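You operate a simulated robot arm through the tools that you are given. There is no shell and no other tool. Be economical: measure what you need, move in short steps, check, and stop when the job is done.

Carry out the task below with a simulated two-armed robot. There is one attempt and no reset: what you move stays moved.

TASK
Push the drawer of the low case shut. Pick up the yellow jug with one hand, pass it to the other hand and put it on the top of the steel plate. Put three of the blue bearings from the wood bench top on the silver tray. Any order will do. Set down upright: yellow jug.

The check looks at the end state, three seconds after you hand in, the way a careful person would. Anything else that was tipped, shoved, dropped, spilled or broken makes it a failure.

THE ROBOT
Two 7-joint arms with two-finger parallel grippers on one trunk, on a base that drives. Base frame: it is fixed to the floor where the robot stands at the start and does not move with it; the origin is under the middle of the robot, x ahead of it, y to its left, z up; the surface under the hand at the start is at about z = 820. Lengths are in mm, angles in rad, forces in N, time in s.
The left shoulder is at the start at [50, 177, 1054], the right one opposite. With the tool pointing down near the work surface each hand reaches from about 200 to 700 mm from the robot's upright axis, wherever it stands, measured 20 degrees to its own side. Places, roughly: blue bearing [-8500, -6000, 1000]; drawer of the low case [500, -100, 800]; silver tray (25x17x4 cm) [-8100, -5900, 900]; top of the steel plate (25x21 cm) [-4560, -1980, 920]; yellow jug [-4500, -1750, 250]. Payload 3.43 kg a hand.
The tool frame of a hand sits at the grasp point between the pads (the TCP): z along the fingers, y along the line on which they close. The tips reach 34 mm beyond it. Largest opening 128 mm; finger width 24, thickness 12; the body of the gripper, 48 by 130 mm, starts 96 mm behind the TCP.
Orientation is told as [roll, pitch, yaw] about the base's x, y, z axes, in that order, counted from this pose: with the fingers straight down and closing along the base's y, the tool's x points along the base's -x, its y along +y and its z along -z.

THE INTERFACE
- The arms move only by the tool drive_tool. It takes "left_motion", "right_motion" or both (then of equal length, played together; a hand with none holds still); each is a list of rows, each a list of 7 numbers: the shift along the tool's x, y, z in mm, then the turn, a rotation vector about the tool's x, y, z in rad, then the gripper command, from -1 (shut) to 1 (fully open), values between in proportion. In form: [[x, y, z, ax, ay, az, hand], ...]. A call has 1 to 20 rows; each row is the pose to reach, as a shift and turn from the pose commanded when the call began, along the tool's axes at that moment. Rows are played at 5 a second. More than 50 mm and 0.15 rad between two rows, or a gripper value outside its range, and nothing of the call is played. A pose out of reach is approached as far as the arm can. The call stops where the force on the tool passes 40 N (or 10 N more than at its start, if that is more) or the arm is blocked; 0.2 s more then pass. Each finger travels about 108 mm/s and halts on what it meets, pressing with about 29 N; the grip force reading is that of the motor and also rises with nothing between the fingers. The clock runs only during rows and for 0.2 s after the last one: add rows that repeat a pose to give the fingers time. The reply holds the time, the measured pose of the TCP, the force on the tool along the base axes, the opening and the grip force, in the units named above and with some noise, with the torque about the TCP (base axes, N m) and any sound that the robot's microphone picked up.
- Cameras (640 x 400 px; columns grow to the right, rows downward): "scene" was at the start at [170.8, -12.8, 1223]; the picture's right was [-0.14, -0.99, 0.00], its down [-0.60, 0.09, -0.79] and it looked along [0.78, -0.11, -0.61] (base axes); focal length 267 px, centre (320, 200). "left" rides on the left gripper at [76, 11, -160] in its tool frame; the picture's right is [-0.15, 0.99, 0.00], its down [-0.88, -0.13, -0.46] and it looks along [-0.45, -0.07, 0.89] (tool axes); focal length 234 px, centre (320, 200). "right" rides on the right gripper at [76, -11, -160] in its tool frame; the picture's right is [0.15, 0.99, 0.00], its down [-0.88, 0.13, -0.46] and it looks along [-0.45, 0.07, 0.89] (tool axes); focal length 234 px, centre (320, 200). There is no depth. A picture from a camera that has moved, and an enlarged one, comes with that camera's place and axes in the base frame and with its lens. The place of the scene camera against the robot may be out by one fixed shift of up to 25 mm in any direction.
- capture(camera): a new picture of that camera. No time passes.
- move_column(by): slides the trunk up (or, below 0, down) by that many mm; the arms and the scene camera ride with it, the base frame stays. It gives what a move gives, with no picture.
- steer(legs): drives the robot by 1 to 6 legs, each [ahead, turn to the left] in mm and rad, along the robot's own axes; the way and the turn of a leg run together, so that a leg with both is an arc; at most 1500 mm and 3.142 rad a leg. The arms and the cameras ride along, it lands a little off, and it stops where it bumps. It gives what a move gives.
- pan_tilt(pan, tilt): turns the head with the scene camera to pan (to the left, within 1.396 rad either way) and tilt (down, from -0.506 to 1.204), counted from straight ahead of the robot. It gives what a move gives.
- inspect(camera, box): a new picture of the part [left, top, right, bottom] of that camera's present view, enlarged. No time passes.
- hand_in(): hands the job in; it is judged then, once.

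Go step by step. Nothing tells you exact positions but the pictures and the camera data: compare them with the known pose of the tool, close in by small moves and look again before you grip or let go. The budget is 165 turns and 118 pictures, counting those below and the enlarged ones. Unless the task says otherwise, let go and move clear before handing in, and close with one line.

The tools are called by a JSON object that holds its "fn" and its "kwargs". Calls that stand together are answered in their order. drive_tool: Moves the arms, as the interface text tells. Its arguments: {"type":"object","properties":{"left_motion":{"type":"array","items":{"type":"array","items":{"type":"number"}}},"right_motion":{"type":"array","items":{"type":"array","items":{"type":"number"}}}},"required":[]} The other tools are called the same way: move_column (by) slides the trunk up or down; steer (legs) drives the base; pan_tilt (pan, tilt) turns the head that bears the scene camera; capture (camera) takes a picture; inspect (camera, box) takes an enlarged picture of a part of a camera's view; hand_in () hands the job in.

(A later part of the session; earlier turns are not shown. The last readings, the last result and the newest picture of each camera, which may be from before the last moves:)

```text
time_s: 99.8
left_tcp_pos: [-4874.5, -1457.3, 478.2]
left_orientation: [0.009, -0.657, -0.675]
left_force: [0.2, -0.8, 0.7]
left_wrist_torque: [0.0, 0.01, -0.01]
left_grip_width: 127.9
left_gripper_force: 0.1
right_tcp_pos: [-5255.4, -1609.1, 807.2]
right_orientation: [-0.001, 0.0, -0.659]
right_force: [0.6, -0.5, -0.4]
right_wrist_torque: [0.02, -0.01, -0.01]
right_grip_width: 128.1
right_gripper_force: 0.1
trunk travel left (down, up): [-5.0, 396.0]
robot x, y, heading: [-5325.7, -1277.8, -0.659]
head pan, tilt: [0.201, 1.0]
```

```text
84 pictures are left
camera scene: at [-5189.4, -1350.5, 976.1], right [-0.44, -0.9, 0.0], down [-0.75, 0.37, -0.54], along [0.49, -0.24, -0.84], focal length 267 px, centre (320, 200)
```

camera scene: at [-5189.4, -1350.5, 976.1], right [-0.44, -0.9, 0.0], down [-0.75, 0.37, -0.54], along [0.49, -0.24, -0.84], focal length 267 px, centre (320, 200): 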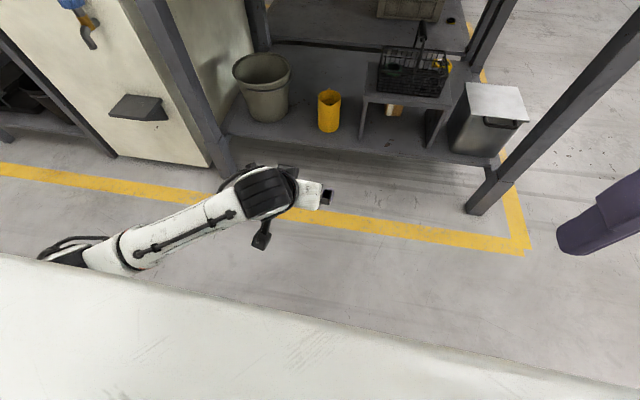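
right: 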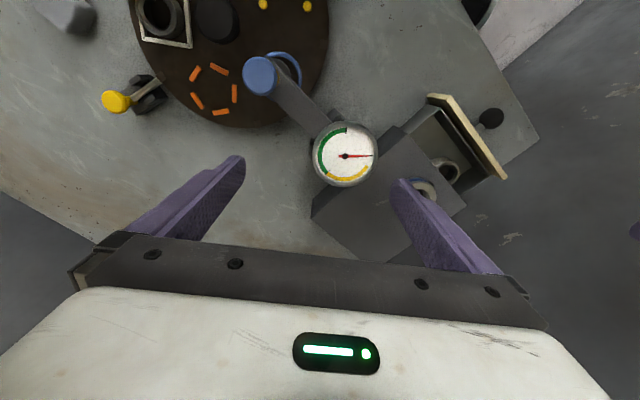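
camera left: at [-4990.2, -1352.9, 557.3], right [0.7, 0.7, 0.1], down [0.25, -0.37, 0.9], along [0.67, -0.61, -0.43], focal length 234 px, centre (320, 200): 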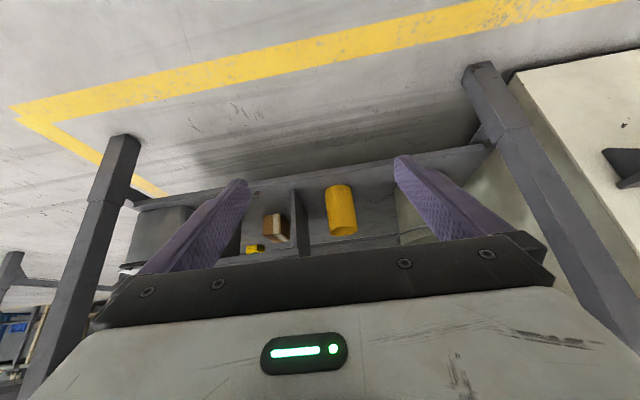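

The jug is at roughly (−4475, −1735), base near z 220–250, about 950 mm ahead. I finish the pitch here in free space, then drive in 340 mm with the hand above jug height.

{"fn": "drive_tool", "kwargs": {"left_motion": [[0, 0, 0, 0, -0.1, 0, 1], [0, 10, 0, 0, -0.2, 0, 1], [0, 20, 0, 0, -0.3, 0, 1], [0, 25, 0, 0, -0.3, 0, 1]]}}

{"fn": "steer", "kwargs": {"legs": [[340, 0]]}}

{"fn": "capture", "kwargs": {"camera": "left"}}

{"fn": "capture", "kwargs": {"camera": "scene"}}

```text
time_s: 100.8
left_tcp_pos: [-4859.0, -1438.8, 480.2]
left_orientation: [0.015, -0.955, -0.682]
left_force: [-1.3, -0.2, 0.6]
left_wrist_torque: [0.03, -0.03, 0.01]
left_grip_width: 127.9
left_gripper_force: 0.1
right_tcp_pos: [-5255.7, -1610.4, 808.5]
right_orientation: [-0.001, 0.0, -0.658]
right_force: [-0.3, -0.2, -0.2]
right_wrist_torque: [-0.02, 0.01, -0.01]
right_grip_width: 127.9
right_gripper_force: 0.0
trunk travel left (down, up): [-5.0, 396.0]
robot x, y, heading: [-5324.7, -1278.7, -0.659]
head pan, tilt: [0.201, 1.0]
```

```text
time_s: 103.0
left_tcp_pos: [-4591.5, -1646.6, 480.2]
left_orientation: [0.014, -0.956, -0.68]
left_force: [0.7, -0.4, 0.0]
left_wrist_torque: [-0.02, -0.01, 0.03]
left_grip_width: 127.8
left_gripper_force: 0.1
right_tcp_pos: [-4988.0, -1816.5, 808.2]
right_orientation: [0.0, 0.0, -0.658]
right_force: [0.3, -0.2, 0.4]
right_wrist_torque: [0.02, -0.01, -0.01]
right_grip_width: 127.9
right_gripper_force: 0.0
trunk travel left (down, up): [-5.0, 396.0]
robot x, y, heading: [-5050.6, -1481.0, -0.656]
head pan, tilt: [0.201, 1.0]
```

```text
83 pictures are left
camera left: at [-4719.8, -1529.4, 509.2], right [0.68, 0.72, 0.13], down [0.02, -0.19, 0.98], along [0.73, -0.66, -0.15], focal length 234 px, centre (320, 200)
```

left: 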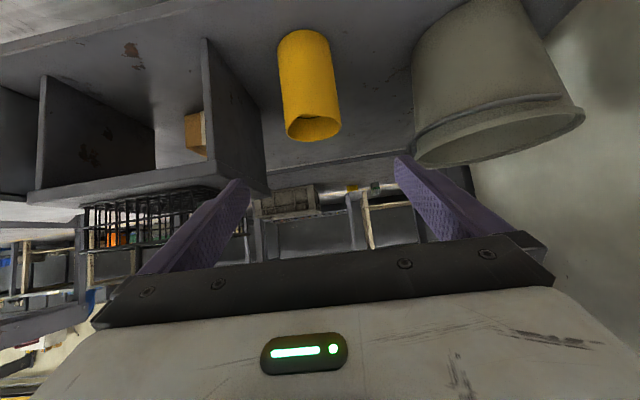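

```text
82 pictures are left
camera scene: at [-4921.3, -1557.3, 976.0], right [-0.44, -0.9, 0.0], down [-0.76, 0.37, -0.54], along [0.48, -0.24, -0.84], focal length 267 px, centre (320, 200)
```

scene: 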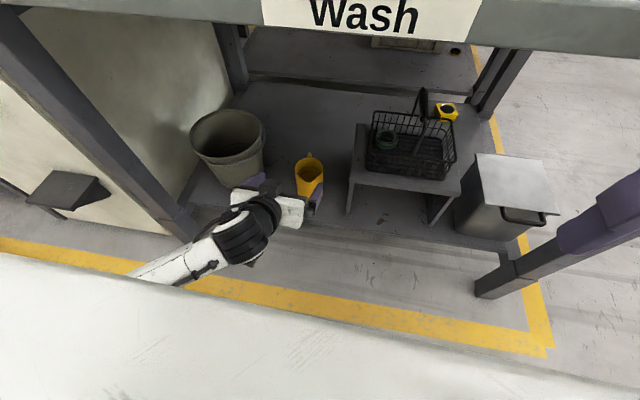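

Jug: axis at (−4497, −1725), base z ≈ 228, rim ≈ 360, ~75 mm wide. It lies 123 mm ahead and 204 mm below the left hand and is centred, so I move down and forward two thirds of the way.

{"fn": "drive_tool", "kwargs": {"left_motion": [[19, 0, 44, 0, 0, 0, 1], [38, 0, 88, 0, 0, 0, 1], [57, 0, 130, 0, 0, 0, 1], [64, 0, 145, 0, 0, 0, 1]]}}

{"fn": "capture", "kwargs": {"camera": "left"}}

{"fn": "capture", "kwargs": {"camera": "scene"}}

```text
time_s: 104.0
left_tcp_pos: [-4521.7, -1693.5, 341.9]
left_orientation: [0.018, -0.958, -0.684]
left_force: [-0.2, -0.6, 0.1]
left_wrist_torque: [-0.02, 0.02, 0.02]
left_grip_width: 128.2
left_gripper_force: 0.1
right_tcp_pos: [-4987.2, -1817.2, 807.5]
right_orientation: [-0.001, -0.002, -0.658]
right_force: [0.1, -0.2, -0.1]
right_wrist_torque: [0.01, 0.01, 0.05]
right_grip_width: 128.1
right_gripper_force: 0.0
trunk travel left (down, up): [-5.0, 396.0]
robot x, y, heading: [-5054.2, -1481.1, -0.659]
head pan, tilt: [0.201, 1.0]
```

```text
81 pictures are left
camera left: at [-4650.6, -1577.0, 371.4], right [0.68, 0.72, 0.13], down [0.02, -0.2, 0.98], along [0.74, -0.66, -0.15], focal length 234 px, centre (320, 200)
```

left: 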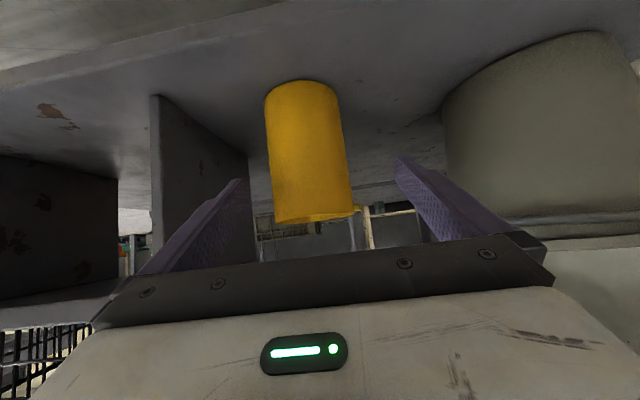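

```text
80 pictures are left
camera scene: at [-4921.2, -1556.9, 976.3], right [-0.44, -0.9, 0.0], down [-0.76, 0.37, -0.54], along [0.48, -0.24, -0.84], focal length 267 px, centre (320, 200)
```

scene: 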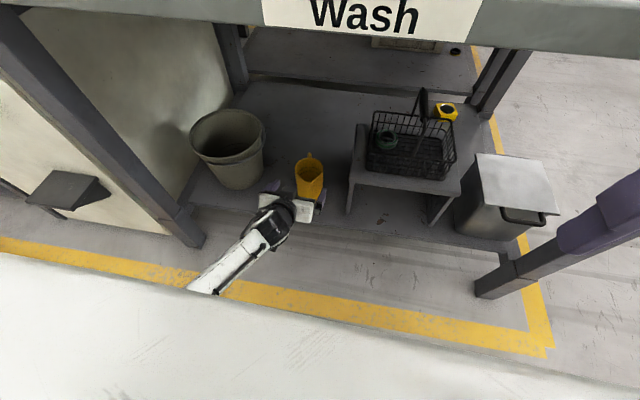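

The jug axis is 43 mm ahead, 66 mm below and 7 mm to the right of the TCP. I go in and close gently.

{"fn": "drive_tool", "kwargs": {"left_motion": [[15, -3, 36, 0, 0, 0, 1], [30, -6, 74, 0, 0, 0, 1], [30, -6, 74, 0, 0, 0, 1]]}}

{"fn": "capture", "kwargs": {"camera": "left"}}

```text
time_s: 105.0
left_tcp_pos: [-4452.6, -1654.1, 259.5]
left_orientation: [0.219, -0.927, -0.822]
left_force: [0.1, -0.7, 0.7]
left_wrist_torque: [0.07, -0.01, 0.06]
left_grip_width: 128.0
left_gripper_force: 0.0
right_tcp_pos: [-4988.2, -1816.4, 808.5]
right_orientation: [0.0, 0.001, -0.657]
right_force: [-0.3, 0.6, 0.3]
right_wrist_torque: [0.0, -0.01, 0.0]
right_grip_width: 128.0
right_gripper_force: 0.0
trunk travel left (down, up): [-5.0, 396.0]
robot x, y, heading: [-5055.7, -1484.1, -0.656]
head pan, tilt: [0.201, 1.0]
stopped in row 3 (left hand): the arm was blocked; the commanded pose is now the measured one
```

```text
79 pictures are left
camera left: at [-4585.6, -1543.6, 293.2], right [0.65, 0.72, 0.25], down [-0.03, -0.3, 0.95], along [0.76, -0.63, -0.17], focal length 234 px, centre (320, 200)
```

left: 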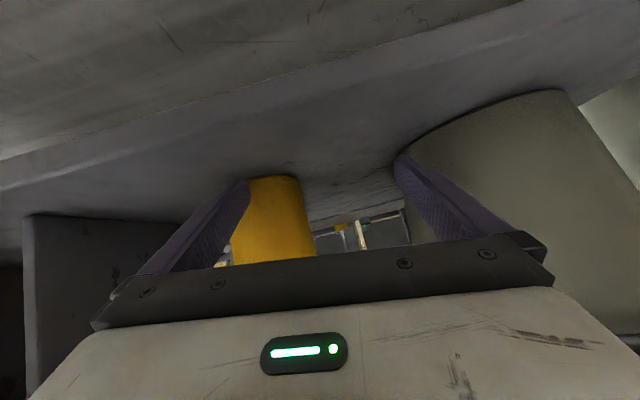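

The arm got blocked and the hand swung left by ~75 mm. I look at the scene to see how things stand.

{"fn": "capture", "kwargs": {"camera": "scene"}}

{"fn": "inspect", "kwargs": {"camera": "scene", "box": [160, 90, 400, 240]}}

```text
78 pictures are left
camera scene: at [-4921.6, -1556.7, 975.4], right [-0.44, -0.9, 0.0], down [-0.76, 0.37, -0.54], along [0.48, -0.24, -0.84], focal length 267 px, centre (320, 200)
```

scene: 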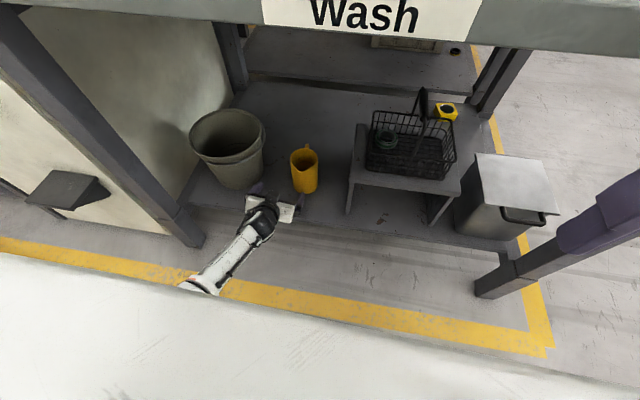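

```text
2.67 times, centred on (280, 165) of scene
camera zoom: at [-4921.6, -1556.7, 975.4], right [-0.44, -0.9, 0.0], down [-0.76, 0.37, -0.54], along [0.48, -0.24, -0.84], focal length 712 px, centre (427, 293)
```

zoom: 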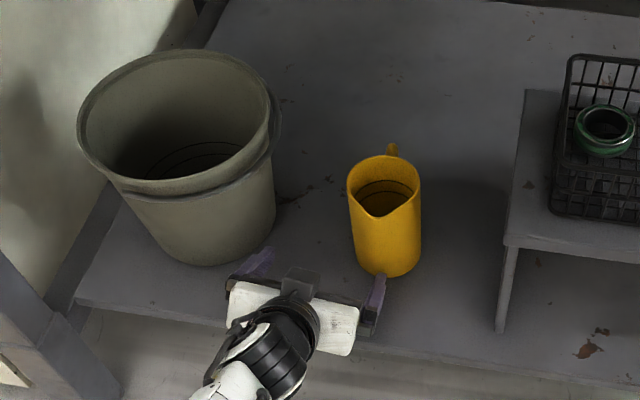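

The jug was nudged slightly but stands upright. I withdraw the hand along its fingers and raise it clear.

{"fn": "drive_tool", "kwargs": {"left_motion": [[0, 0, -30, 0, 0, 0, 1], [0, 0, -65, 0, 0, 0, 1], [-20, 0, -100, 0, 0, 0, 1], [-45, 0, -130, 0, 0, 0, 1]]}}

{"fn": "capture", "kwargs": {"camera": "left"}}

```text
time_s: 106.2
left_tcp_pos: [-4498.4, -1592.3, 370.2]
left_orientation: [0.301, -0.907, -0.857]
left_force: [-0.5, -0.5, -0.1]
left_wrist_torque: [0.01, -0.02, 0.06]
left_grip_width: 128.1
left_gripper_force: 0.0
right_tcp_pos: [-4987.7, -1816.8, 810.8]
right_orientation: [-0.001, 0.002, -0.657]
right_force: [0.6, 0.2, -0.2]
right_wrist_torque: [-0.07, 0.05, -0.03]
right_grip_width: 128.0
right_gripper_force: 0.0
trunk travel left (down, up): [-5.0, 396.0]
robot x, y, heading: [-5053.6, -1482.1, -0.657]
head pan, tilt: [0.201, 1.0]
stopped in row 4 (left hand): the arm was blocked; the commanded pose is now the measured one
```

```text
76 pictures are left
camera left: at [-4636.8, -1487.8, 405.8], right [0.62, 0.73, 0.3], down [-0.05, -0.34, 0.94], along [0.78, -0.6, -0.18], focal length 234 px, centre (320, 200)
```

left: 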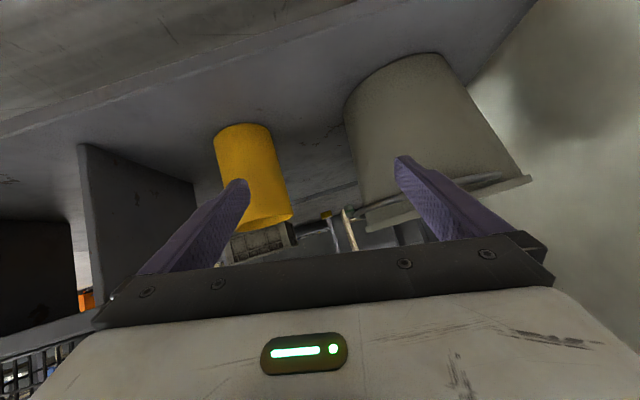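

The arm is stuck in an awkward posture. I undo it: back to the earlier good pose (up, right, with the roll corrected).

{"fn": "drive_tool", "kwargs": {"left_motion": [[-10, -8, -22, 0.03, 0, -0.02, 1], [-25, -25, -48, 0.06, 0, -0.04, 1], [-42, -48, -72, 0.1, 0, -0.066, 1], [-60, -72, -93, 0.135, 0, -0.09, 1], [-78, -95, -113, 0.167, 0, -0.11, 1], [-78, -95, -113, 0.167, 0, -0.11, 1]]}}

{"fn": "capture", "kwargs": {"camera": "scene"}}

```text
time_s: 107.3
left_tcp_pos: [-4551.4, -1603.2, 457.0]
left_orientation: [0.325, -0.904, -0.955]
left_force: [0.1, -0.5, -0.4]
left_wrist_torque: [-0.02, 0.0, 0.0]
left_grip_width: 127.9
left_gripper_force: 0.0
right_tcp_pos: [-4987.2, -1817.4, 810.4]
right_orientation: [0.002, 0.0, -0.659]
right_force: [0.2, -0.1, 0.5]
right_wrist_torque: [0.0, 0.01, -0.01]
right_grip_width: 128.1
right_gripper_force: 0.1
trunk travel left (down, up): [-5.0, 396.0]
robot x, y, heading: [-5054.4, -1484.9, -0.657]
head pan, tilt: [0.201, 1.0]
stopped in row 5 (left hand): the arm was blocked; the commanded pose is now the measured one
```

```text
75 pictures are left
camera scene: at [-4921.4, -1557.3, 976.9], right [-0.44, -0.9, 0.0], down [-0.76, 0.37, -0.54], along [0.49, -0.24, -0.84], focal length 267 px, centre (320, 200)
```

scene: 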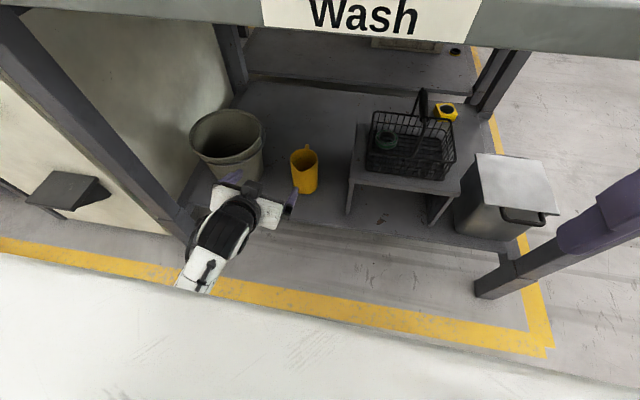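

The wrist seems to be at a limit. I back the base away, raise the trunk some and straighten the hand in free space.

{"fn": "steer", "kwargs": {"legs": [[-330, 0]]}}

{"fn": "move_column", "kwargs": {"by": 120}}

{"fn": "pan_tilt", "kwargs": {"pan": 0.7, "tilt": 1.1}}

{"fn": "capture", "kwargs": {"camera": "scene"}}

```text
time_s: 109.5
left_tcp_pos: [-4812.5, -1399.6, 456.4]
left_orientation: [0.329, -0.903, -0.958]
left_force: [-0.4, 0.2, 0.4]
left_wrist_torque: [0.01, -0.02, -0.02]
left_grip_width: 128.1
left_gripper_force: 0.0
right_tcp_pos: [-5249.2, -1614.3, 808.8]
right_orientation: [0.0, -0.001, -0.656]
right_force: [-0.5, -1.0, -0.6]
right_wrist_torque: [-0.01, 0.01, -0.01]
right_grip_width: 128.3
right_gripper_force: 0.0
trunk travel left (down, up): [-5.0, 396.0]
robot x, y, heading: [-5315.7, -1279.6, -0.658]
head pan, tilt: [0.201, 1.0]
```

```text
time_s: 111.0
left_tcp_pos: [-4812.7, -1400.2, 574.8]
left_orientation: [0.328, -0.904, -0.956]
left_force: [-0.5, -0.7, 0.2]
left_wrist_torque: [-0.02, 0.01, 0.02]
left_grip_width: 127.9
left_gripper_force: 0.1
right_tcp_pos: [-5250.4, -1615.7, 928.2]
right_orientation: [0.002, 0.001, -0.657]
right_force: [-0.4, 0.2, 0.4]
right_wrist_torque: [0.0, 0.01, -0.01]
right_grip_width: 128.0
right_gripper_force: 0.1
trunk travel left (down, up): [-125.0, 276.0]
robot x, y, heading: [-5315.5, -1280.4, -0.656]
head pan, tilt: [0.201, 1.0]
```

```text
time_s: 111.9
left_tcp_pos: [-4811.9, -1400.4, 576.0]
left_orientation: [0.328, -0.904, -0.956]
left_force: [-1.0, -0.3, -0.5]
left_wrist_torque: [0.0, 0.0, 0.01]
left_grip_width: 127.8
left_gripper_force: 0.0
right_tcp_pos: [-5250.5, -1614.7, 928.2]
right_orientation: [-0.001, 0.001, -0.659]
right_force: [0.4, -0.3, 0.5]
right_wrist_torque: [-0.02, 0.02, -0.01]
right_grip_width: 128.0
right_gripper_force: 0.0
trunk travel left (down, up): [-125.0, 276.0]
robot x, y, heading: [-5315.2, -1286.2, -0.656]
head pan, tilt: [0.7, 1.1]
```

```text
74 pictures are left
camera scene: at [-5182.5, -1322.0, 1089.4], right [0.04, -1.0, 0.0], down [-0.89, -0.04, -0.45], along [0.45, 0.02, -0.89], focal length 267 px, centre (320, 200)
```

scene: 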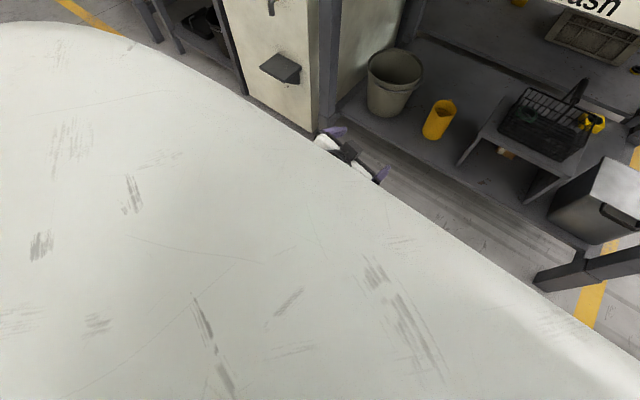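

I try to straighten the wrist here and make the pitch milder (about 0.6 rad), with the hand further forward.

{"fn": "drive_tool", "kwargs": {"left_motion": [[0, -10, -10, 0.03, 0.0, -0.06, 1], [0, -25, -20, 0.06, 0.05, -0.12, 1], [0, -40, -30, 0.09, 0.12, -0.18, 1], [0, -55, -30, 0.09, 0.22, -0.18, 1], [0, -70, -30, 0.09, 0.3, -0.18, 1]]}}

{"fn": "capture", "kwargs": {"camera": "left"}}

```text
time_s: 113.3
left_tcp_pos: [-4850.4, -1400.0, 567.9]
left_orientation: [0.175, -0.622, -0.738]
left_force: [0.2, -0.8, 0.6]
left_wrist_torque: [0.0, -0.01, 0.0]
left_grip_width: 128.1
left_gripper_force: 0.1
right_tcp_pos: [-5249.7, -1614.2, 928.1]
right_orientation: [0.002, 0.002, -0.658]
right_force: [0.0, 0.5, -0.3]
right_wrist_torque: [0.0, -0.01, 0.01]
right_grip_width: 128.1
right_gripper_force: 0.1
trunk travel left (down, up): [-125.0, 276.0]
robot x, y, heading: [-5317.8, -1281.5, -0.655]
head pan, tilt: [0.7, 1.1]
stopped in row 5 (left hand): the arm was blocked; the commanded pose is now the measured one
```

```text
73 pictures are left
camera left: at [-4975.2, -1308.8, 651.8], right [0.67, 0.71, 0.23], down [0.2, -0.47, 0.86], along [0.71, -0.53, -0.46], focal length 234 px, centre (320, 200)
```

left: 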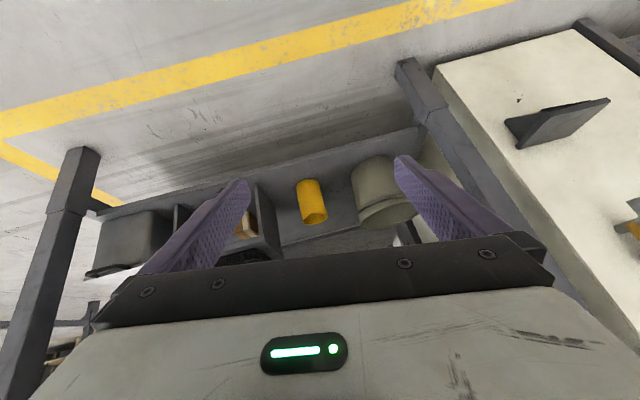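

Partly better. I continue rewinding: up, forward and toward the hand-down attitude.

{"fn": "drive_tool", "kwargs": {"left_motion": [[-30, 4, -15, 0, 0.08, 0, 1], [-60, 8, -30, 0.03, 0.15, -0.02, 1], [-90, 12, -45, 0.07, 0.22, -0.04, 1], [-118, 16, -61, 0.1, 0.3, -0.055, 1], [-118, 16, -61, 0.125, 0.38, -0.068, 1], [-118, 16, -61, 0.125, 0.38, -0.068, 1]]}}

```text
time_s: 114.7
left_tcp_pos: [-4787.8, -1425.4, 658.3]
left_orientation: [0.036, -0.228, -0.622]
left_force: [0.4, 0.1, -0.4]
left_wrist_torque: [0.03, 0.01, 0.01]
left_grip_width: 128.0
left_gripper_force: 0.1
left hand out of reach, approached as far as the arm can: row 5, 6
right_tcp_pos: [-5249.1, -1614.6, 927.6]
right_orientation: [0.001, 0.002, -0.658]
right_force: [-0.7, -0.1, 0.6]
right_wrist_torque: [0.03, -0.01, 0.0]
right_grip_width: 127.9
right_gripper_force: 0.1
trunk travel left (down, up): [-125.0, 276.0]
robot x, y, heading: [-5317.2, -1280.8, -0.656]
head pan, tilt: [0.7, 1.1]
```

{"fn": "drive_tool", "kwargs": {"left_motion": [[-3, 0, -42, 0, 0.04, 0, 1], [-6, 0, -84, 0, 0.09, 0, 1], [-9, 0, -126, 0, 0.14, 0, 1], [-12, 0, -168, 0, 0.19, 0, 1], [-15, 0, -210, 0, 0.228, 0, 1], [-17, 0, -252, 0, 0.228, 0, 1], [-17, 0, -252, 0, 0.228, 0, 1]]}}

{"fn": "pan_tilt", "kwargs": {"pan": 0.3, "tilt": 0.6}}

{"fn": "capture", "kwargs": {"camera": "scene"}}

```text
time_s: 115.4
left_tcp_pos: [-4784.1, -1392.2, 582.8]
left_orientation: [0.063, 0.101, -0.593]
left_force: [0.5, -0.4, 0.4]
left_wrist_torque: [0.0, -0.02, -0.02]
left_grip_width: 127.9
left_gripper_force: 0.1
left hand out of reach, approached as far as the arm can: row 1, 2, 3
right_tcp_pos: [-5249.1, -1614.0, 928.0]
right_orientation: [0.001, 0.001, -0.658]
right_force: [0.2, -0.5, 0.5]
right_wrist_torque: [0.02, -0.01, -0.01]
right_grip_width: 127.8
right_gripper_force: 0.1
trunk travel left (down, up): [-125.0, 276.0]
robot x, y, heading: [-5316.4, -1283.6, -0.654]
head pan, tilt: [0.7, 1.1]
stopped in row 3 (left hand): the arm was blocked; the commanded pose is now the measured one
```

```text
time_s: 116.3
left_tcp_pos: [-4783.7, -1393.8, 583.4]
left_orientation: [0.06, 0.1, -0.592]
left_force: [0.1, 0.7, -0.7]
left_wrist_torque: [0.04, 0.03, 0.01]
left_grip_width: 128.2
left_gripper_force: 0.1
right_tcp_pos: [-5250.7, -1615.4, 927.6]
right_orientation: [-0.001, 0.0, -0.657]
right_force: [-0.4, 0.5, -0.4]
right_wrist_torque: [-0.02, 0.03, 0.0]
right_grip_width: 127.9
right_gripper_force: 0.0
trunk travel left (down, up): [-125.0, 276.0]
robot x, y, heading: [-5315.2, -1283.3, -0.656]
head pan, tilt: [0.3, 0.6]
```

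```text
72 pictures are left
camera scene: at [-5162.7, -1355.4, 1128.0], right [-0.35, -0.94, 0.0], down [-0.53, 0.2, -0.82], along [0.77, -0.29, -0.57], focal length 267 px, centre (320, 200)
```

scene: 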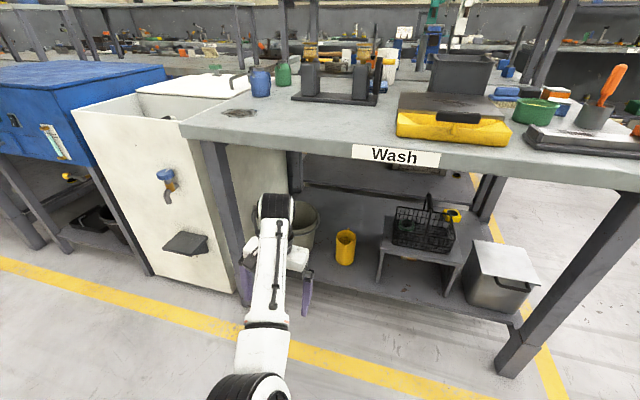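

The elbow has dropped low in front of the base. I try a plain upward move with small rows and see how the arm responds.

{"fn": "drive_tool", "kwargs": {"left_motion": [[0, 0, -15, 0, 0, 0, 1], [0, 0, -30, 0, 0, 0, 1], [0, 0, -45, 0, 0, 0, 1], [0, 0, -60, 0, 0, 0, 1], [0, 0, -80, 0, 0, 0, 1], [0, 0, -100, 0, 0, 0, 1]]}}

```text
time_s: 117.3
left_tcp_pos: [-4793.8, -1344.3, 554.8]
left_orientation: [0.118, 0.255, -0.555]
left_force: [-0.6, 0.3, 0.3]
left_wrist_torque: [0.02, 0.0, -0.02]
left_grip_width: 128.1
left_gripper_force: 0.0
left hand out of reach, approached as far as the arm can: row 2, 3, 4
right_tcp_pos: [-5248.8, -1615.6, 928.5]
right_orientation: [-0.001, 0.001, -0.66]
right_force: [-0.1, 0.0, 0.0]
right_wrist_torque: [0.03, -0.03, 0.01]
right_grip_width: 127.8
right_gripper_force: 0.0
trunk travel left (down, up): [-125.0, 276.0]
robot x, y, heading: [-5314.2, -1281.7, -0.655]
head pan, tilt: [0.3, 0.6]
stopped in row 4 (left hand): the arm was blocked; the commanded pose is now the measured one
```

It drifts the wrong way when the tool points down, so the wrist flexion is at its stop. I pitch the hand forward again first, moving it right, then up.

{"fn": "drive_tool", "kwargs": {"left_motion": [[0, -5, 0, 0, -0.13, 0, 1], [0, -10, 0, 0, -0.26, 0, 1], [0, -20, 0, 0, -0.39, 0, 1], [0, -30, -10, 0, -0.52, 0, 1], [0, -40, -25, 0, -0.65, 0, 1], [0, -50, -40, 0, -0.78, 0, 1], [0, -50, -60, 0, -0.9, 0, 1], [0, -50, -90, 0, -1.0, 0, 1]]}}

{"fn": "capture", "kwargs": {"camera": "scene"}}

```text
time_s: 118.2
left_tcp_pos: [-4734.9, -1393.2, 644.8]
left_orientation: [0.13, -0.348, -0.585]
left_force: [1.0, -0.4, 0.2]
left_wrist_torque: [-0.03, 0.01, 0.0]
left_grip_width: 128.2
left_gripper_force: 0.1
right_tcp_pos: [-5250.4, -1615.1, 929.2]
right_orientation: [0.002, 0.0, -0.657]
right_force: [-0.3, -0.2, 0.7]
right_wrist_torque: [0.04, 0.03, 0.0]
right_grip_width: 127.9
right_gripper_force: 0.0
trunk travel left (down, up): [-125.0, 276.0]
robot x, y, heading: [-5315.0, -1279.7, -0.653]
head pan, tilt: [0.3, 0.6]
stopped in row 4 (left hand): the arm was blocked; the commanded pose is now the measured one
```

```text
71 pictures are left
camera scene: at [-5162.5, -1355.5, 1128.0], right [-0.35, -0.94, 0.0], down [-0.53, 0.2, -0.82], along [0.77, -0.29, -0.57], focal length 267 px, centre (320, 200)
```

scene: 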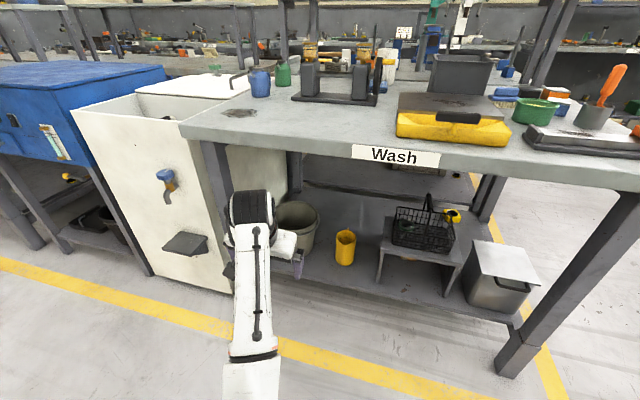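

The arm popped toward a better posture (z 645, pitch −0.35). I try raising it again from here.

{"fn": "drive_tool", "kwargs": {"left_motion": [[-5, -5, -12, 0, 0, 0, 1], [-10, -10, -24, 0, 0, 0, 1], [-15, -20, -40, 0, 0, 0, 1], [-20, -30, -60, 0, 0, 0, 1], [-25, -40, -80, 0, 0, 0, 1], [-30, -50, -100, 0, 0, 0, 1], [-40, -60, -120, 0, 0, 0, 1], [-45, -70, -140, 0, 0, 0, 1]]}}

{"fn": "capture", "kwargs": {"camera": "scene"}}

```text
time_s: 120.0
left_tcp_pos: [-4767.0, -1426.0, 670.0]
left_orientation: [0.196, -0.191, -0.568]
left_force: [0.0, -0.7, 0.2]
left_wrist_torque: [0.01, 0.01, -0.01]
left_grip_width: 127.9
left_gripper_force: 0.1
left hand out of reach, approached as far as the arm can: row 6, 7, 8
right_tcp_pos: [-5249.0, -1614.2, 929.8]
right_orientation: [0.001, 0.002, -0.658]
right_force: [0.2, 0.0, 0.2]
right_wrist_torque: [0.04, 0.0, 0.01]
right_grip_width: 127.8
right_gripper_force: 0.1
trunk travel left (down, up): [-125.0, 276.0]
robot x, y, heading: [-5313.8, -1282.8, -0.653]
head pan, tilt: [0.3, 0.6]
stopped in row 8 (left hand): the arm was blocked; the commanded pose is now the measured one
```

```text
70 pictures are left
camera scene: at [-5162.7, -1355.4, 1128.0], right [-0.35, -0.94, 0.0], down [-0.53, 0.2, -0.83], along [0.77, -0.29, -0.56], focal length 267 px, centre (320, 200)
```

scene: 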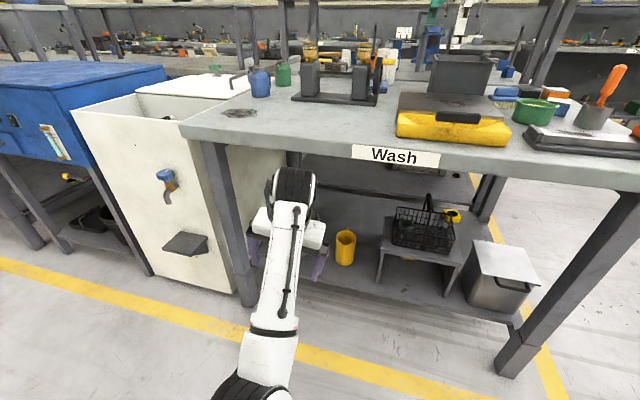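

I try raising with the fingers pitched forward, which suits this elbow posture.

{"fn": "drive_tool", "kwargs": {"left_motion": [[0, 0, -5, 0, -0.1, 0, 1], [-5, 0, -10, 0, -0.2, 0, 1], [-10, 0, -15, 0, -0.3, 0, 1], [-15, 0, -25, 0, -0.4, 0, 1], [-20, 0, -35, 0, -0.5, 0, 1], [-25, 0, -50, 0, -0.6, 0, 1], [-30, 0, -70, 0, -0.7, 0, 1], [-30, 0, -90, 0, -0.8, 0, 1], [-30, 0, -120, 0, -0.8, 0, 1], [-30, 0, -150, 0, -0.8, 0, 1]]}}

{"fn": "capture", "kwargs": {"camera": "scene"}}

```text
time_s: 121.5
left_tcp_pos: [-4731.8, -1455.0, 800.5]
left_orientation: [0.328, -0.948, -0.759]
left_force: [-0.1, -1.0, 0.7]
left_wrist_torque: [0.01, 0.0, -0.01]
left_grip_width: 128.0
left_gripper_force: 0.0
right_tcp_pos: [-5250.0, -1614.6, 927.4]
right_orientation: [0.001, 0.002, -0.658]
right_force: [0.4, 0.4, -0.4]
right_wrist_torque: [0.01, 0.0, -0.02]
right_grip_width: 128.0
right_gripper_force: 0.0
trunk travel left (down, up): [-125.0, 276.0]
robot x, y, heading: [-5314.6, -1280.4, -0.657]
head pan, tilt: [0.3, 0.6]
stopped in row 7 (left hand): the arm was blocked; the commanded pose is now the measured one
```

```text
69 pictures are left
camera scene: at [-5162.6, -1355.5, 1128.0], right [-0.35, -0.94, 0.0], down [-0.53, 0.2, -0.82], along [0.77, -0.29, -0.57], focal length 267 px, centre (320, 200)
```

scene: 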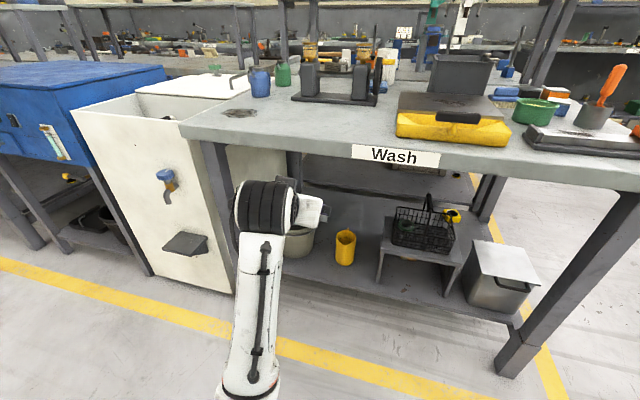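

Raising with the fingers forward works (z 800 now). I keep going up and level the roll.

{"fn": "drive_tool", "kwargs": {"left_motion": [[-15, -3, -12, 0.03, 0, -0.01, 1], [-30, -6, -24, 0.06, 0, -0.02, 1], [-50, -12, -40, 0.1, 0, -0.03, 1], [-70, -18, -56, 0.14, 0, -0.04, 1], [-90, -24, -72, 0.18, 0, -0.05, 1], [-110, -28, -86, 0.22, 0, -0.055, 1], [-125, -30, -98, 0.24, 0, -0.06, 1], [-125, -30, -98, 0.24, 0, -0.06, 1]]}}

{"fn": "capture", "kwargs": {"camera": "scene"}}

```text
time_s: 122.8
left_tcp_pos: [-4758.5, -1464.4, 821.8]
left_orientation: [0.138, -0.777, -0.691]
left_force: [0.0, 0.5, 0.5]
left_wrist_torque: [0.01, 0.0, 0.0]
left_grip_width: 128.0
left_gripper_force: 0.1
right_tcp_pos: [-5249.3, -1614.1, 927.6]
right_orientation: [-0.001, 0.002, -0.659]
right_force: [1.0, -0.3, 0.3]
right_wrist_torque: [-0.04, 0.02, 0.03]
right_grip_width: 128.1
right_gripper_force: 0.0
trunk travel left (down, up): [-125.0, 276.0]
robot x, y, heading: [-5318.8, -1281.0, -0.658]
head pan, tilt: [0.3, 0.6]
stopped in row 6 (left hand): the arm was blocked; the commanded pose is now the measured one
```

```text
68 pictures are left
camera scene: at [-5162.7, -1355.4, 1128.0], right [-0.35, -0.94, 0.0], down [-0.53, 0.2, -0.83], along [0.77, -0.29, -0.56], focal length 267 px, centre (320, 200)
```

scene: 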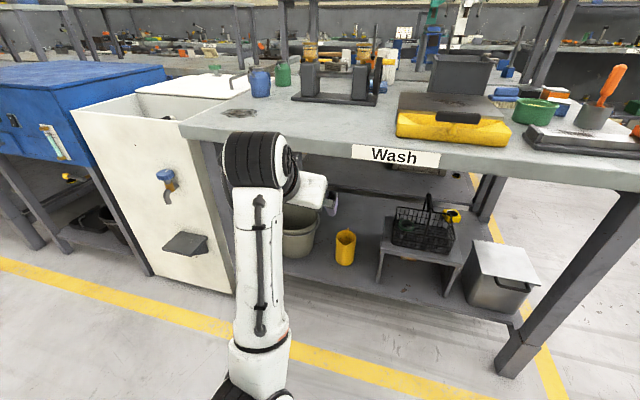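

The left arm is usable again with the fingers pitched forward. New plan: the right hand picks the jug from above with fingers down, and the left takes it over. I retract the left hand first.

{"fn": "drive_tool", "kwargs": {"left_motion": [[8, 2, -18, 0, 0, 0, 1], [16, 4, -37, 0, 0, 0, 1], [24, 6, -55, 0, 0, 0, 1], [32, 8, -73, 0, 0, 0, 1], [40, 10, -92, 0, 0, 0, 1], [49, 12, -110, 0, 0, 0, 1], [57, 14, -129, 0, 0, 0, 1], [65, 15, -147, 0, 0, 0, 1]]}}

```text
time_s: 124.8
left_tcp_pos: [-4815.9, -1397.7, 863.3]
left_orientation: [0.207, -0.916, -0.713]
left_force: [-0.4, 0.7, 1.0]
left_wrist_torque: [0.02, -0.03, 0.01]
left_grip_width: 128.1
left_gripper_force: 0.0
left hand out of reach, approached as far as the arm can: row 3, 4, 5, 6, 7, 8
right_tcp_pos: [-5248.7, -1614.0, 929.0]
right_orientation: [0.003, 0.001, -0.659]
right_force: [0.2, 0.0, 0.9]
right_wrist_torque: [0.02, 0.0, 0.0]
right_grip_width: 127.9
right_gripper_force: 0.1
trunk travel left (down, up): [-125.0, 276.0]
robot x, y, heading: [-5315.9, -1281.1, -0.656]
head pan, tilt: [0.3, 0.6]
stopped in row 8 (left hand): the arm was blocked; the commanded pose is now the measured one
```

{"fn": "drive_tool", "kwargs": {"left_motion": [[-6, 0, -10, 0.02, -0.08, 0, 1], [-12, 0, -22, 0.04, -0.16, 0, 1], [-20, 0, -36, 0.06, -0.24, 0, 1], [-28, 0, -52, 0.08, -0.32, 0, 1], [-36, 0, -70, 0.1, -0.4, 0, 1], [-44, 0, -88, 0.12, -0.45, 0, 1], [-52, 0, -104, 0.14, -0.5, 0, 1], [-60, 0, -120, 0.15, -0.5, 0, 1]]}}

{"fn": "capture", "kwargs": {"camera": "scene"}}

```text
time_s: 126.8
left_tcp_pos: [-4828.7, -1434.9, 980.7]
left_orientation: [0.533, -1.306, -1.161]
left_force: [-0.7, 0.1, 0.3]
left_wrist_torque: [0.02, 0.01, -0.01]
left_grip_width: 127.8
left_gripper_force: 0.0
left hand out of reach, approached as far as the arm can: row 2, 3, 4, 5, 6, 7, 8
right_tcp_pos: [-5250.3, -1614.1, 929.0]
right_orientation: [0.001, 0.001, -0.659]
right_force: [0.3, -0.6, -0.4]
right_wrist_torque: [0.03, 0.0, -0.04]
right_grip_width: 128.2
right_gripper_force: 0.1
trunk travel left (down, up): [-125.0, 276.0]
robot x, y, heading: [-5320.0, -1282.2, -0.654]
head pan, tilt: [0.3, 0.6]
stopped in row 8 (left hand): the arm was blocked; the commanded pose is now the measured one
```

```text
67 pictures are left
camera scene: at [-5162.7, -1355.5, 1128.0], right [-0.35, -0.94, 0.0], down [-0.53, 0.2, -0.83], along [0.77, -0.29, -0.56], focal length 267 px, centre (320, 200)
```

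scene: 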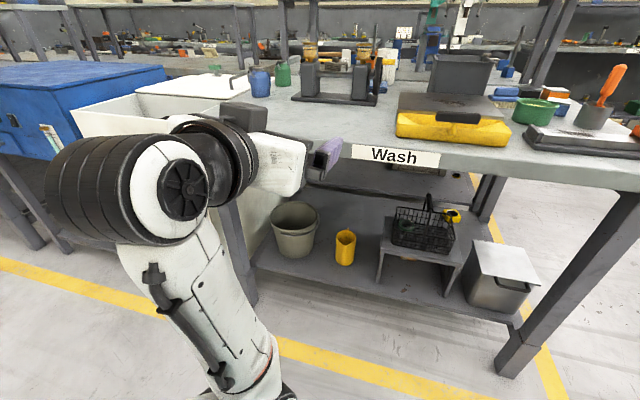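

The left hand now points forward at z 981. I raise it another 120 mm so it passes over the table top when the trunk is low.

{"fn": "drive_tool", "kwargs": {"left_motion": [[-15, 2, -4, 0, 0, 0, 0], [-30, 4, -8, 0, 0, 0, 0], [-45, 6, -11, 0, 0, 0, 0], [-60, 8, -14, 0, 0, 0, 0], [-75, 10, -18, 0, 0, 0, 0], [-90, 12, -22, 0, 0, 0, 0], [-105, 14, -25, 0, 0, 0, 0], [-120, 16, -28, 0, 0, 0, 0]]}}

{"fn": "capture", "kwargs": {"camera": "scene"}}

```text
time_s: 127.6
left_tcp_pos: [-4814.6, -1428.1, 949.2]
left_orientation: [0.415, -1.131, -1.02]
left_force: [0.2, -0.4, -1.1]
left_wrist_torque: [-0.01, -0.01, 0.03]
left_grip_width: 64.1
left_gripper_force: 0.0
right_tcp_pos: [-5249.7, -1615.0, 928.7]
right_orientation: [0.001, 0.001, -0.658]
right_force: [-0.3, 0.8, -0.2]
right_wrist_torque: [0.04, 0.0, -0.02]
right_grip_width: 127.6
right_gripper_force: 0.1
trunk travel left (down, up): [-125.0, 276.0]
robot x, y, heading: [-5316.9, -1281.2, -0.653]
head pan, tilt: [0.3, 0.6]
stopped in row 4 (left hand): the arm was blocked; the commanded pose is now the measured one
```

```text
66 pictures are left
camera scene: at [-5162.8, -1355.4, 1128.0], right [-0.35, -0.94, 0.0], down [-0.53, 0.2, -0.83], along [0.77, -0.29, -0.56], focal length 267 px, centre (320, 200)
```

scene: 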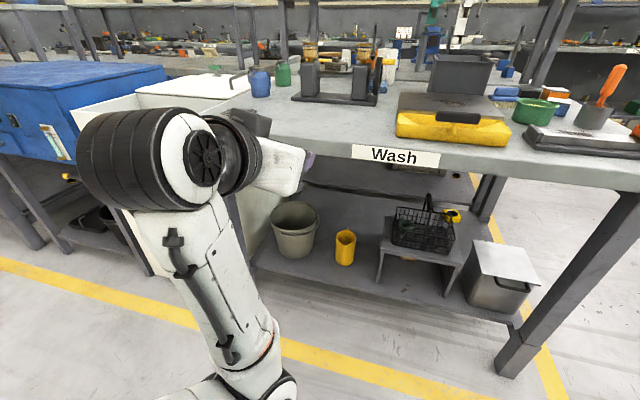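

The limit looks like the elbow folding when the hand is close to the body. I extend the left hand forward instead, levelling it on the way.

{"fn": "drive_tool", "kwargs": {"left_motion": [[-9, 0, 20, 0, 0, 0, 0], [-18, 0, 42, 0.01, 0, -0.02, 0], [-27, 0, 63, 0.02, 0, -0.05, 0], [-36, 0, 84, 0.03, 0, -0.08, 0], [-45, 0, 105, 0.05, 0, -0.11, 0], [-54, 0, 126, 0.06, 0, -0.13, 0], [-63, 0, 147, 0.07, 0, -0.157, 0], [-63, 0, 147, 0.07, 0, -0.157, 0]]}}

```text
time_s: 129.4
left_tcp_pos: [-4685.8, -1524.5, 950.5]
left_orientation: [-0.014, -1.168, -0.634]
left_force: [-0.2, -1.3, 0.6]
left_wrist_torque: [-0.01, -0.04, -0.03]
left_grip_width: 63.9
left_gripper_force: 0.1
right_tcp_pos: [-5248.4, -1614.8, 928.0]
right_orientation: [0.001, 0.002, -0.657]
right_force: [0.2, -0.6, 0.6]
right_wrist_torque: [-0.04, 0.03, 0.01]
right_grip_width: 128.0
right_gripper_force: 0.0
trunk travel left (down, up): [-125.0, 276.0]
robot x, y, heading: [-5314.6, -1280.9, -0.655]
head pan, tilt: [0.3, 0.6]
```

That worked cleanly: the arm only needs to stay extended. I keep the original plan (left picks, right takes over) but with the jug about 650 mm ahead. Trunk down, then the left hand goes to z ≈ 430 at pitch 0.8.

{"fn": "move_column", "kwargs": {"by": -122}}

{"fn": "drive_tool", "kwargs": {"left_motion": [[38, -2, 13, 0, 0.037, 0, 1], [76, -5, 26, 0, 0.074, 0, 1], [114, -8, 39, 0, 0.11, 0, 1], [152, -10, 52, 0, 0.147, 0, 1], [190, -12, 65, 0, 0.184, 0, 1], [228, -15, 78, 0, 0.22, 0, 1], [266, -18, 91, 0, 0.257, 0, 1], [304, -20, 104, 0, 0.294, 0, 1], [342, -22, 117, 0, 0.33, 0, 1], [379, -25, 129, 0, 0.368, 0, 1]]}}

{"fn": "capture", "kwargs": {"camera": "scene"}}

{"fn": "capture", "kwargs": {"camera": "left"}}

```text
time_s: 130.9
left_tcp_pos: [-4686.2, -1524.1, 827.9]
left_orientation: [-0.008, -1.167, -0.641]
left_force: [-0.6, 0.3, -0.2]
left_wrist_torque: [0.01, 0.0, 0.0]
left_grip_width: 64.0
left_gripper_force: 0.0
right_tcp_pos: [-5248.7, -1615.6, 806.7]
right_orientation: [0.001, 0.0, -0.657]
right_force: [-0.6, 0.7, -0.8]
right_wrist_torque: [0.0, -0.04, -0.03]
right_grip_width: 128.0
right_gripper_force: 0.0
trunk travel left (down, up): [-3.0, 398.0]
robot x, y, heading: [-5315.6, -1283.8, -0.655]
head pan, tilt: [0.3, 0.6]
```

```text
time_s: 133.1
left_tcp_pos: [-4692.3, -1566.9, 542.3]
left_orientation: [-0.029, -0.975, -0.635]
left_force: [-0.4, 0.3, -0.7]
left_wrist_torque: [-0.05, -0.01, -0.01]
left_grip_width: 128.0
left_gripper_force: 0.1
right_tcp_pos: [-5253.8, -1615.9, 806.0]
right_orientation: [0.007, -0.004, -0.658]
right_force: [-0.3, -0.1, -0.2]
right_wrist_torque: [0.06, -0.01, -0.01]
right_grip_width: 128.3
right_gripper_force: 0.1
trunk travel left (down, up): [-3.0, 398.0]
robot x, y, heading: [-5317.7, -1282.5, -0.66]
head pan, tilt: [0.3, 0.6]
stopped in row 10 (left hand): the arm was blocked; the commanded pose is now the measured one
```

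```text
65 pictures are left
camera scene: at [-5167.7, -1356.2, 1006.4], right [-0.35, -0.94, 0.0], down [-0.52, 0.2, -0.83], along [0.78, -0.29, -0.56], focal length 267 px, centre (320, 200)
```

scene: 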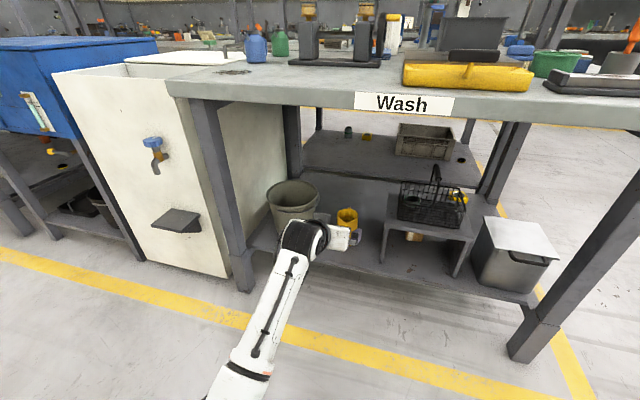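

```text
64 pictures are left
camera left: at [-4822.2, -1452.0, 568.0], right [0.67, 0.74, 0.11], down [0.02, -0.16, 0.99], along [0.74, -0.66, -0.12], focal length 234 px, centre (320, 200)
```

left: 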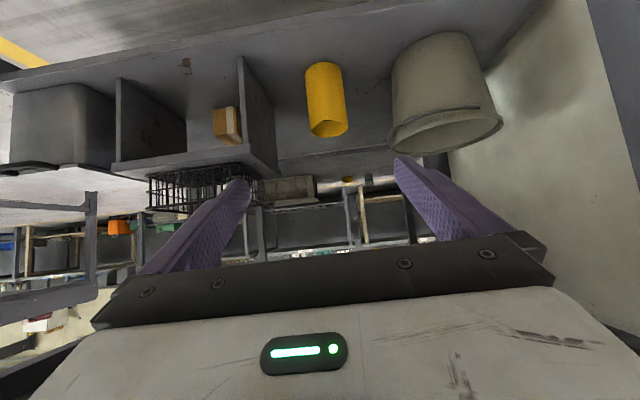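

The low elbow now meets my base, so the left arm cannot go lower. I swap roles: raise the left hand over table height and let the right hand (normal posture) reach down with vertical fingers.

{"fn": "drive_tool", "kwargs": {"left_motion": [[-28, 2, -21, 0, -0.01, 0, 1], [-56, 4, -42, 0, -0.03, 0, 1], [-84, 6, -63, 0, -0.05, 0, 1], [-112, 8, -84, 0, -0.06, 0, 1], [-140, 10, -105, 0, -0.08, 0, 1], [-168, 12, -126, 0, -0.1, 0, 1], [-196, 14, -147, 0, -0.11, 0, 1], [-224, 15, -168, 0, -0.13, 0, 1], [-252, 16, -189, 0, -0.15, 0, 1], [-280, 17, -210, 0, -0.16, 0, 1], [-308, 18, -231, 0, -0.18, 0, 1], [-335, 20, -251, 0, -0.19, 0, 1]], "right_motion": [[-28, 2, 0, 0, 0, 0, 1], [-60, 5, 10, 0, 0, 0, 1], [-92, 8, 40, 0, 0, 0, 1], [-124, 11, 72, 0, 0, 0, 1], [-156, 14, 106, 0, 0, 0, 1], [-188, 17, 140, 0, 0, 0, 1], [-220, 20, 174, 0, 0, 0, 1], [-250, 22, 208, 0, 0, 0, 1], [-275, 24, 242, 0, 0, 0, 1], [-300, 26, 278, 0, 0, 0, 1], [-322, 28, 316, 0, 0, 0, 1], [-343, 30, 356, 0, 0, 0, 1]]}}

{"fn": "capture", "kwargs": {"camera": "scene"}}

```text
time_s: 135.7
left_tcp_pos: [-4685.9, -1532.9, 951.6]
left_orientation: [-0.049, -1.153, -0.611]
left_force: [-0.6, -0.5, -0.1]
left_wrist_torque: [0.0, -0.01, 0.01]
left_grip_width: 128.1
left_gripper_force: 0.1
right_tcp_pos: [-4959.4, -1803.3, 450.6]
right_orientation: [0.0, -0.002, -0.655]
right_force: [0.4, 0.1, 0.5]
right_wrist_torque: [-0.03, 0.02, 0.01]
right_grip_width: 127.5
right_gripper_force: 0.0
trunk travel left (down, up): [-3.0, 398.0]
robot x, y, heading: [-5316.3, -1282.2, -0.657]
head pan, tilt: [0.3, 0.6]
```

```text
63 pictures are left
camera scene: at [-5162.8, -1355.5, 1006.0], right [-0.35, -0.94, 0.0], down [-0.53, 0.2, -0.83], along [0.77, -0.29, -0.56], focal length 267 px, centre (320, 200)
```

scene: 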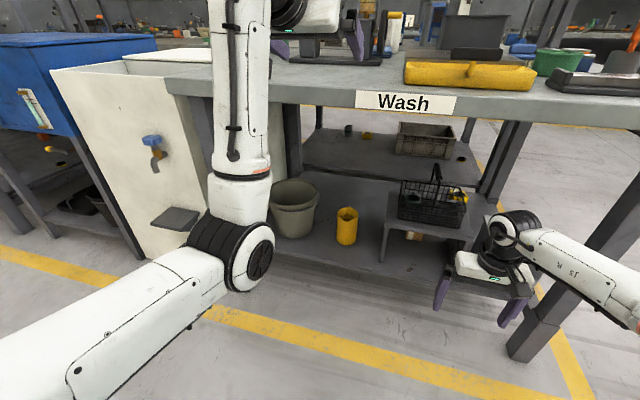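

The right arm reaches down easily. The jug is 960 mm ahead and 168 mm left of my axis; I shift the base 363 mm left and 220 mm forward so it comes in front of the right hand, then look.

{"fn": "steer", "kwargs": {"legs": [[0, 1.571], [363, 0], [0, -1.571], [220, 0]]}}

{"fn": "capture", "kwargs": {"camera": "right"}}

{"fn": "pan_tilt", "kwargs": {"pan": 0, "tilt": 0.8}}

{"fn": "capture", "kwargs": {"camera": "scene"}}

```text
time_s: 146.9
left_tcp_pos: [-4279.3, -1331.6, 950.1]
left_orientation: [-0.046, -1.155, -0.554]
left_force: [0.2, -0.3, -0.1]
left_wrist_torque: [0.0, -0.02, 0.02]
left_grip_width: 128.0
left_gripper_force: 0.0
right_tcp_pos: [-4537.7, -1617.2, 450.7]
right_orientation: [0.0, 0.0, -0.599]
right_force: [0.2, -0.7, -0.2]
right_wrist_torque: [-0.03, 0.0, 0.0]
right_grip_width: 128.1
right_gripper_force: 0.2
trunk travel left (down, up): [-3.0, 398.0]
robot x, y, heading: [-4924.9, -1115.6, -0.607]
head pan, tilt: [0.3, 0.6]
```

```text
62 pictures are left
camera right: at [-4606.7, -1583.3, 608.8], right [0.44, 0.9, 0.0], down [0.8, -0.39, 0.46], along [0.41, -0.2, -0.89], focal length 234 px, centre (320, 200)
```

right: 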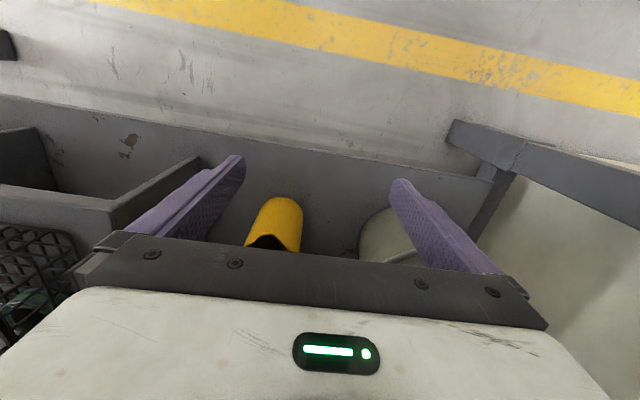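

```text
time_s: 147.7
left_tcp_pos: [-4279.1, -1332.0, 951.6]
left_orientation: [-0.046, -1.156, -0.554]
left_force: [-0.3, -0.1, 0.2]
left_wrist_torque: [0.04, -0.02, 0.03]
left_grip_width: 127.8
left_gripper_force: 0.0
right_tcp_pos: [-4536.9, -1617.7, 450.7]
right_orientation: [0.001, -0.002, -0.602]
right_force: [0.1, 0.0, 0.3]
right_wrist_torque: [-0.03, -0.02, 0.02]
right_grip_width: 127.8
right_gripper_force: 0.0
trunk travel left (down, up): [-3.0, 398.0]
robot x, y, heading: [-4923.8, -1117.2, -0.596]
head pan, tilt: [0.0, 0.799]
```

```text
61 pictures are left
camera scene: at [-4784.3, -1201.6, 989.2], right [-0.56, -0.83, 0.0], down [-0.59, 0.4, -0.7], along [0.58, -0.39, -0.72], focal length 267 px, centre (320, 200)
```

scene: 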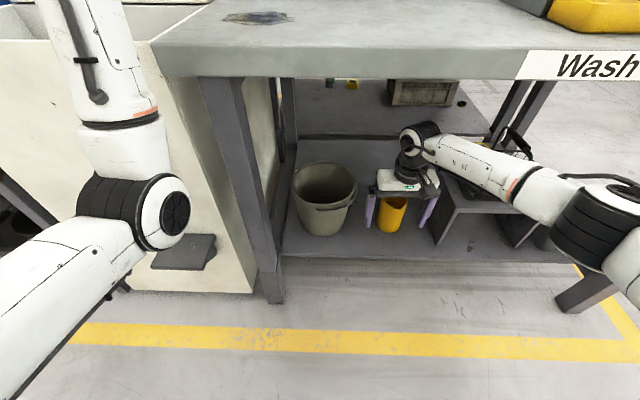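

The jug is at (−4455, −1732): 136 mm ahead and 50 mm right of the right hand. I drive 100 mm closer, then shift the hand over it.

{"fn": "steer", "kwargs": {"legs": [[100, 0]]}}

{"fn": "capture", "kwargs": {"camera": "right"}}

```text
time_s: 148.9
left_tcp_pos: [-4194.9, -1390.5, 951.5]
left_orientation: [-0.048, -1.157, -0.554]
left_force: [-0.6, 0.7, -0.3]
left_wrist_torque: [-0.02, 0.02, 0.01]
left_grip_width: 127.8
left_gripper_force: 0.1
right_tcp_pos: [-4451.1, -1675.0, 450.6]
right_orientation: [0.0, 0.001, -0.6]
right_force: [0.0, 0.5, 0.1]
right_wrist_torque: [0.03, 0.03, -0.01]
right_grip_width: 128.1
right_gripper_force: 0.0
trunk travel left (down, up): [-3.0, 398.0]
robot x, y, heading: [-4839.4, -1172.6, -0.601]
head pan, tilt: [0.0, 0.799]
```

```text
60 pictures are left
camera right: at [-4522.0, -1641.3, 608.8], right [0.44, 0.9, 0.0], down [0.8, -0.39, 0.46], along [0.41, -0.2, -0.89], focal length 234 px, centre (320, 200)
```

right: 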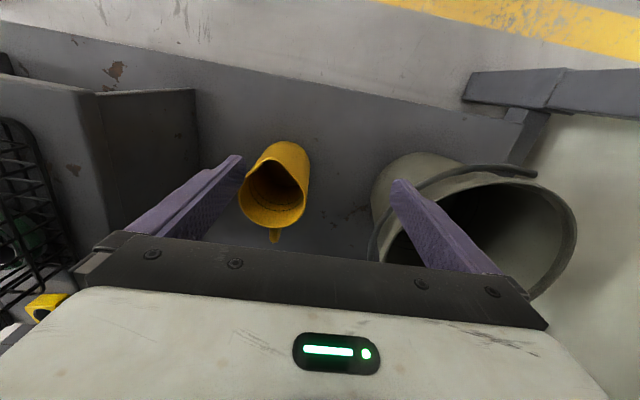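

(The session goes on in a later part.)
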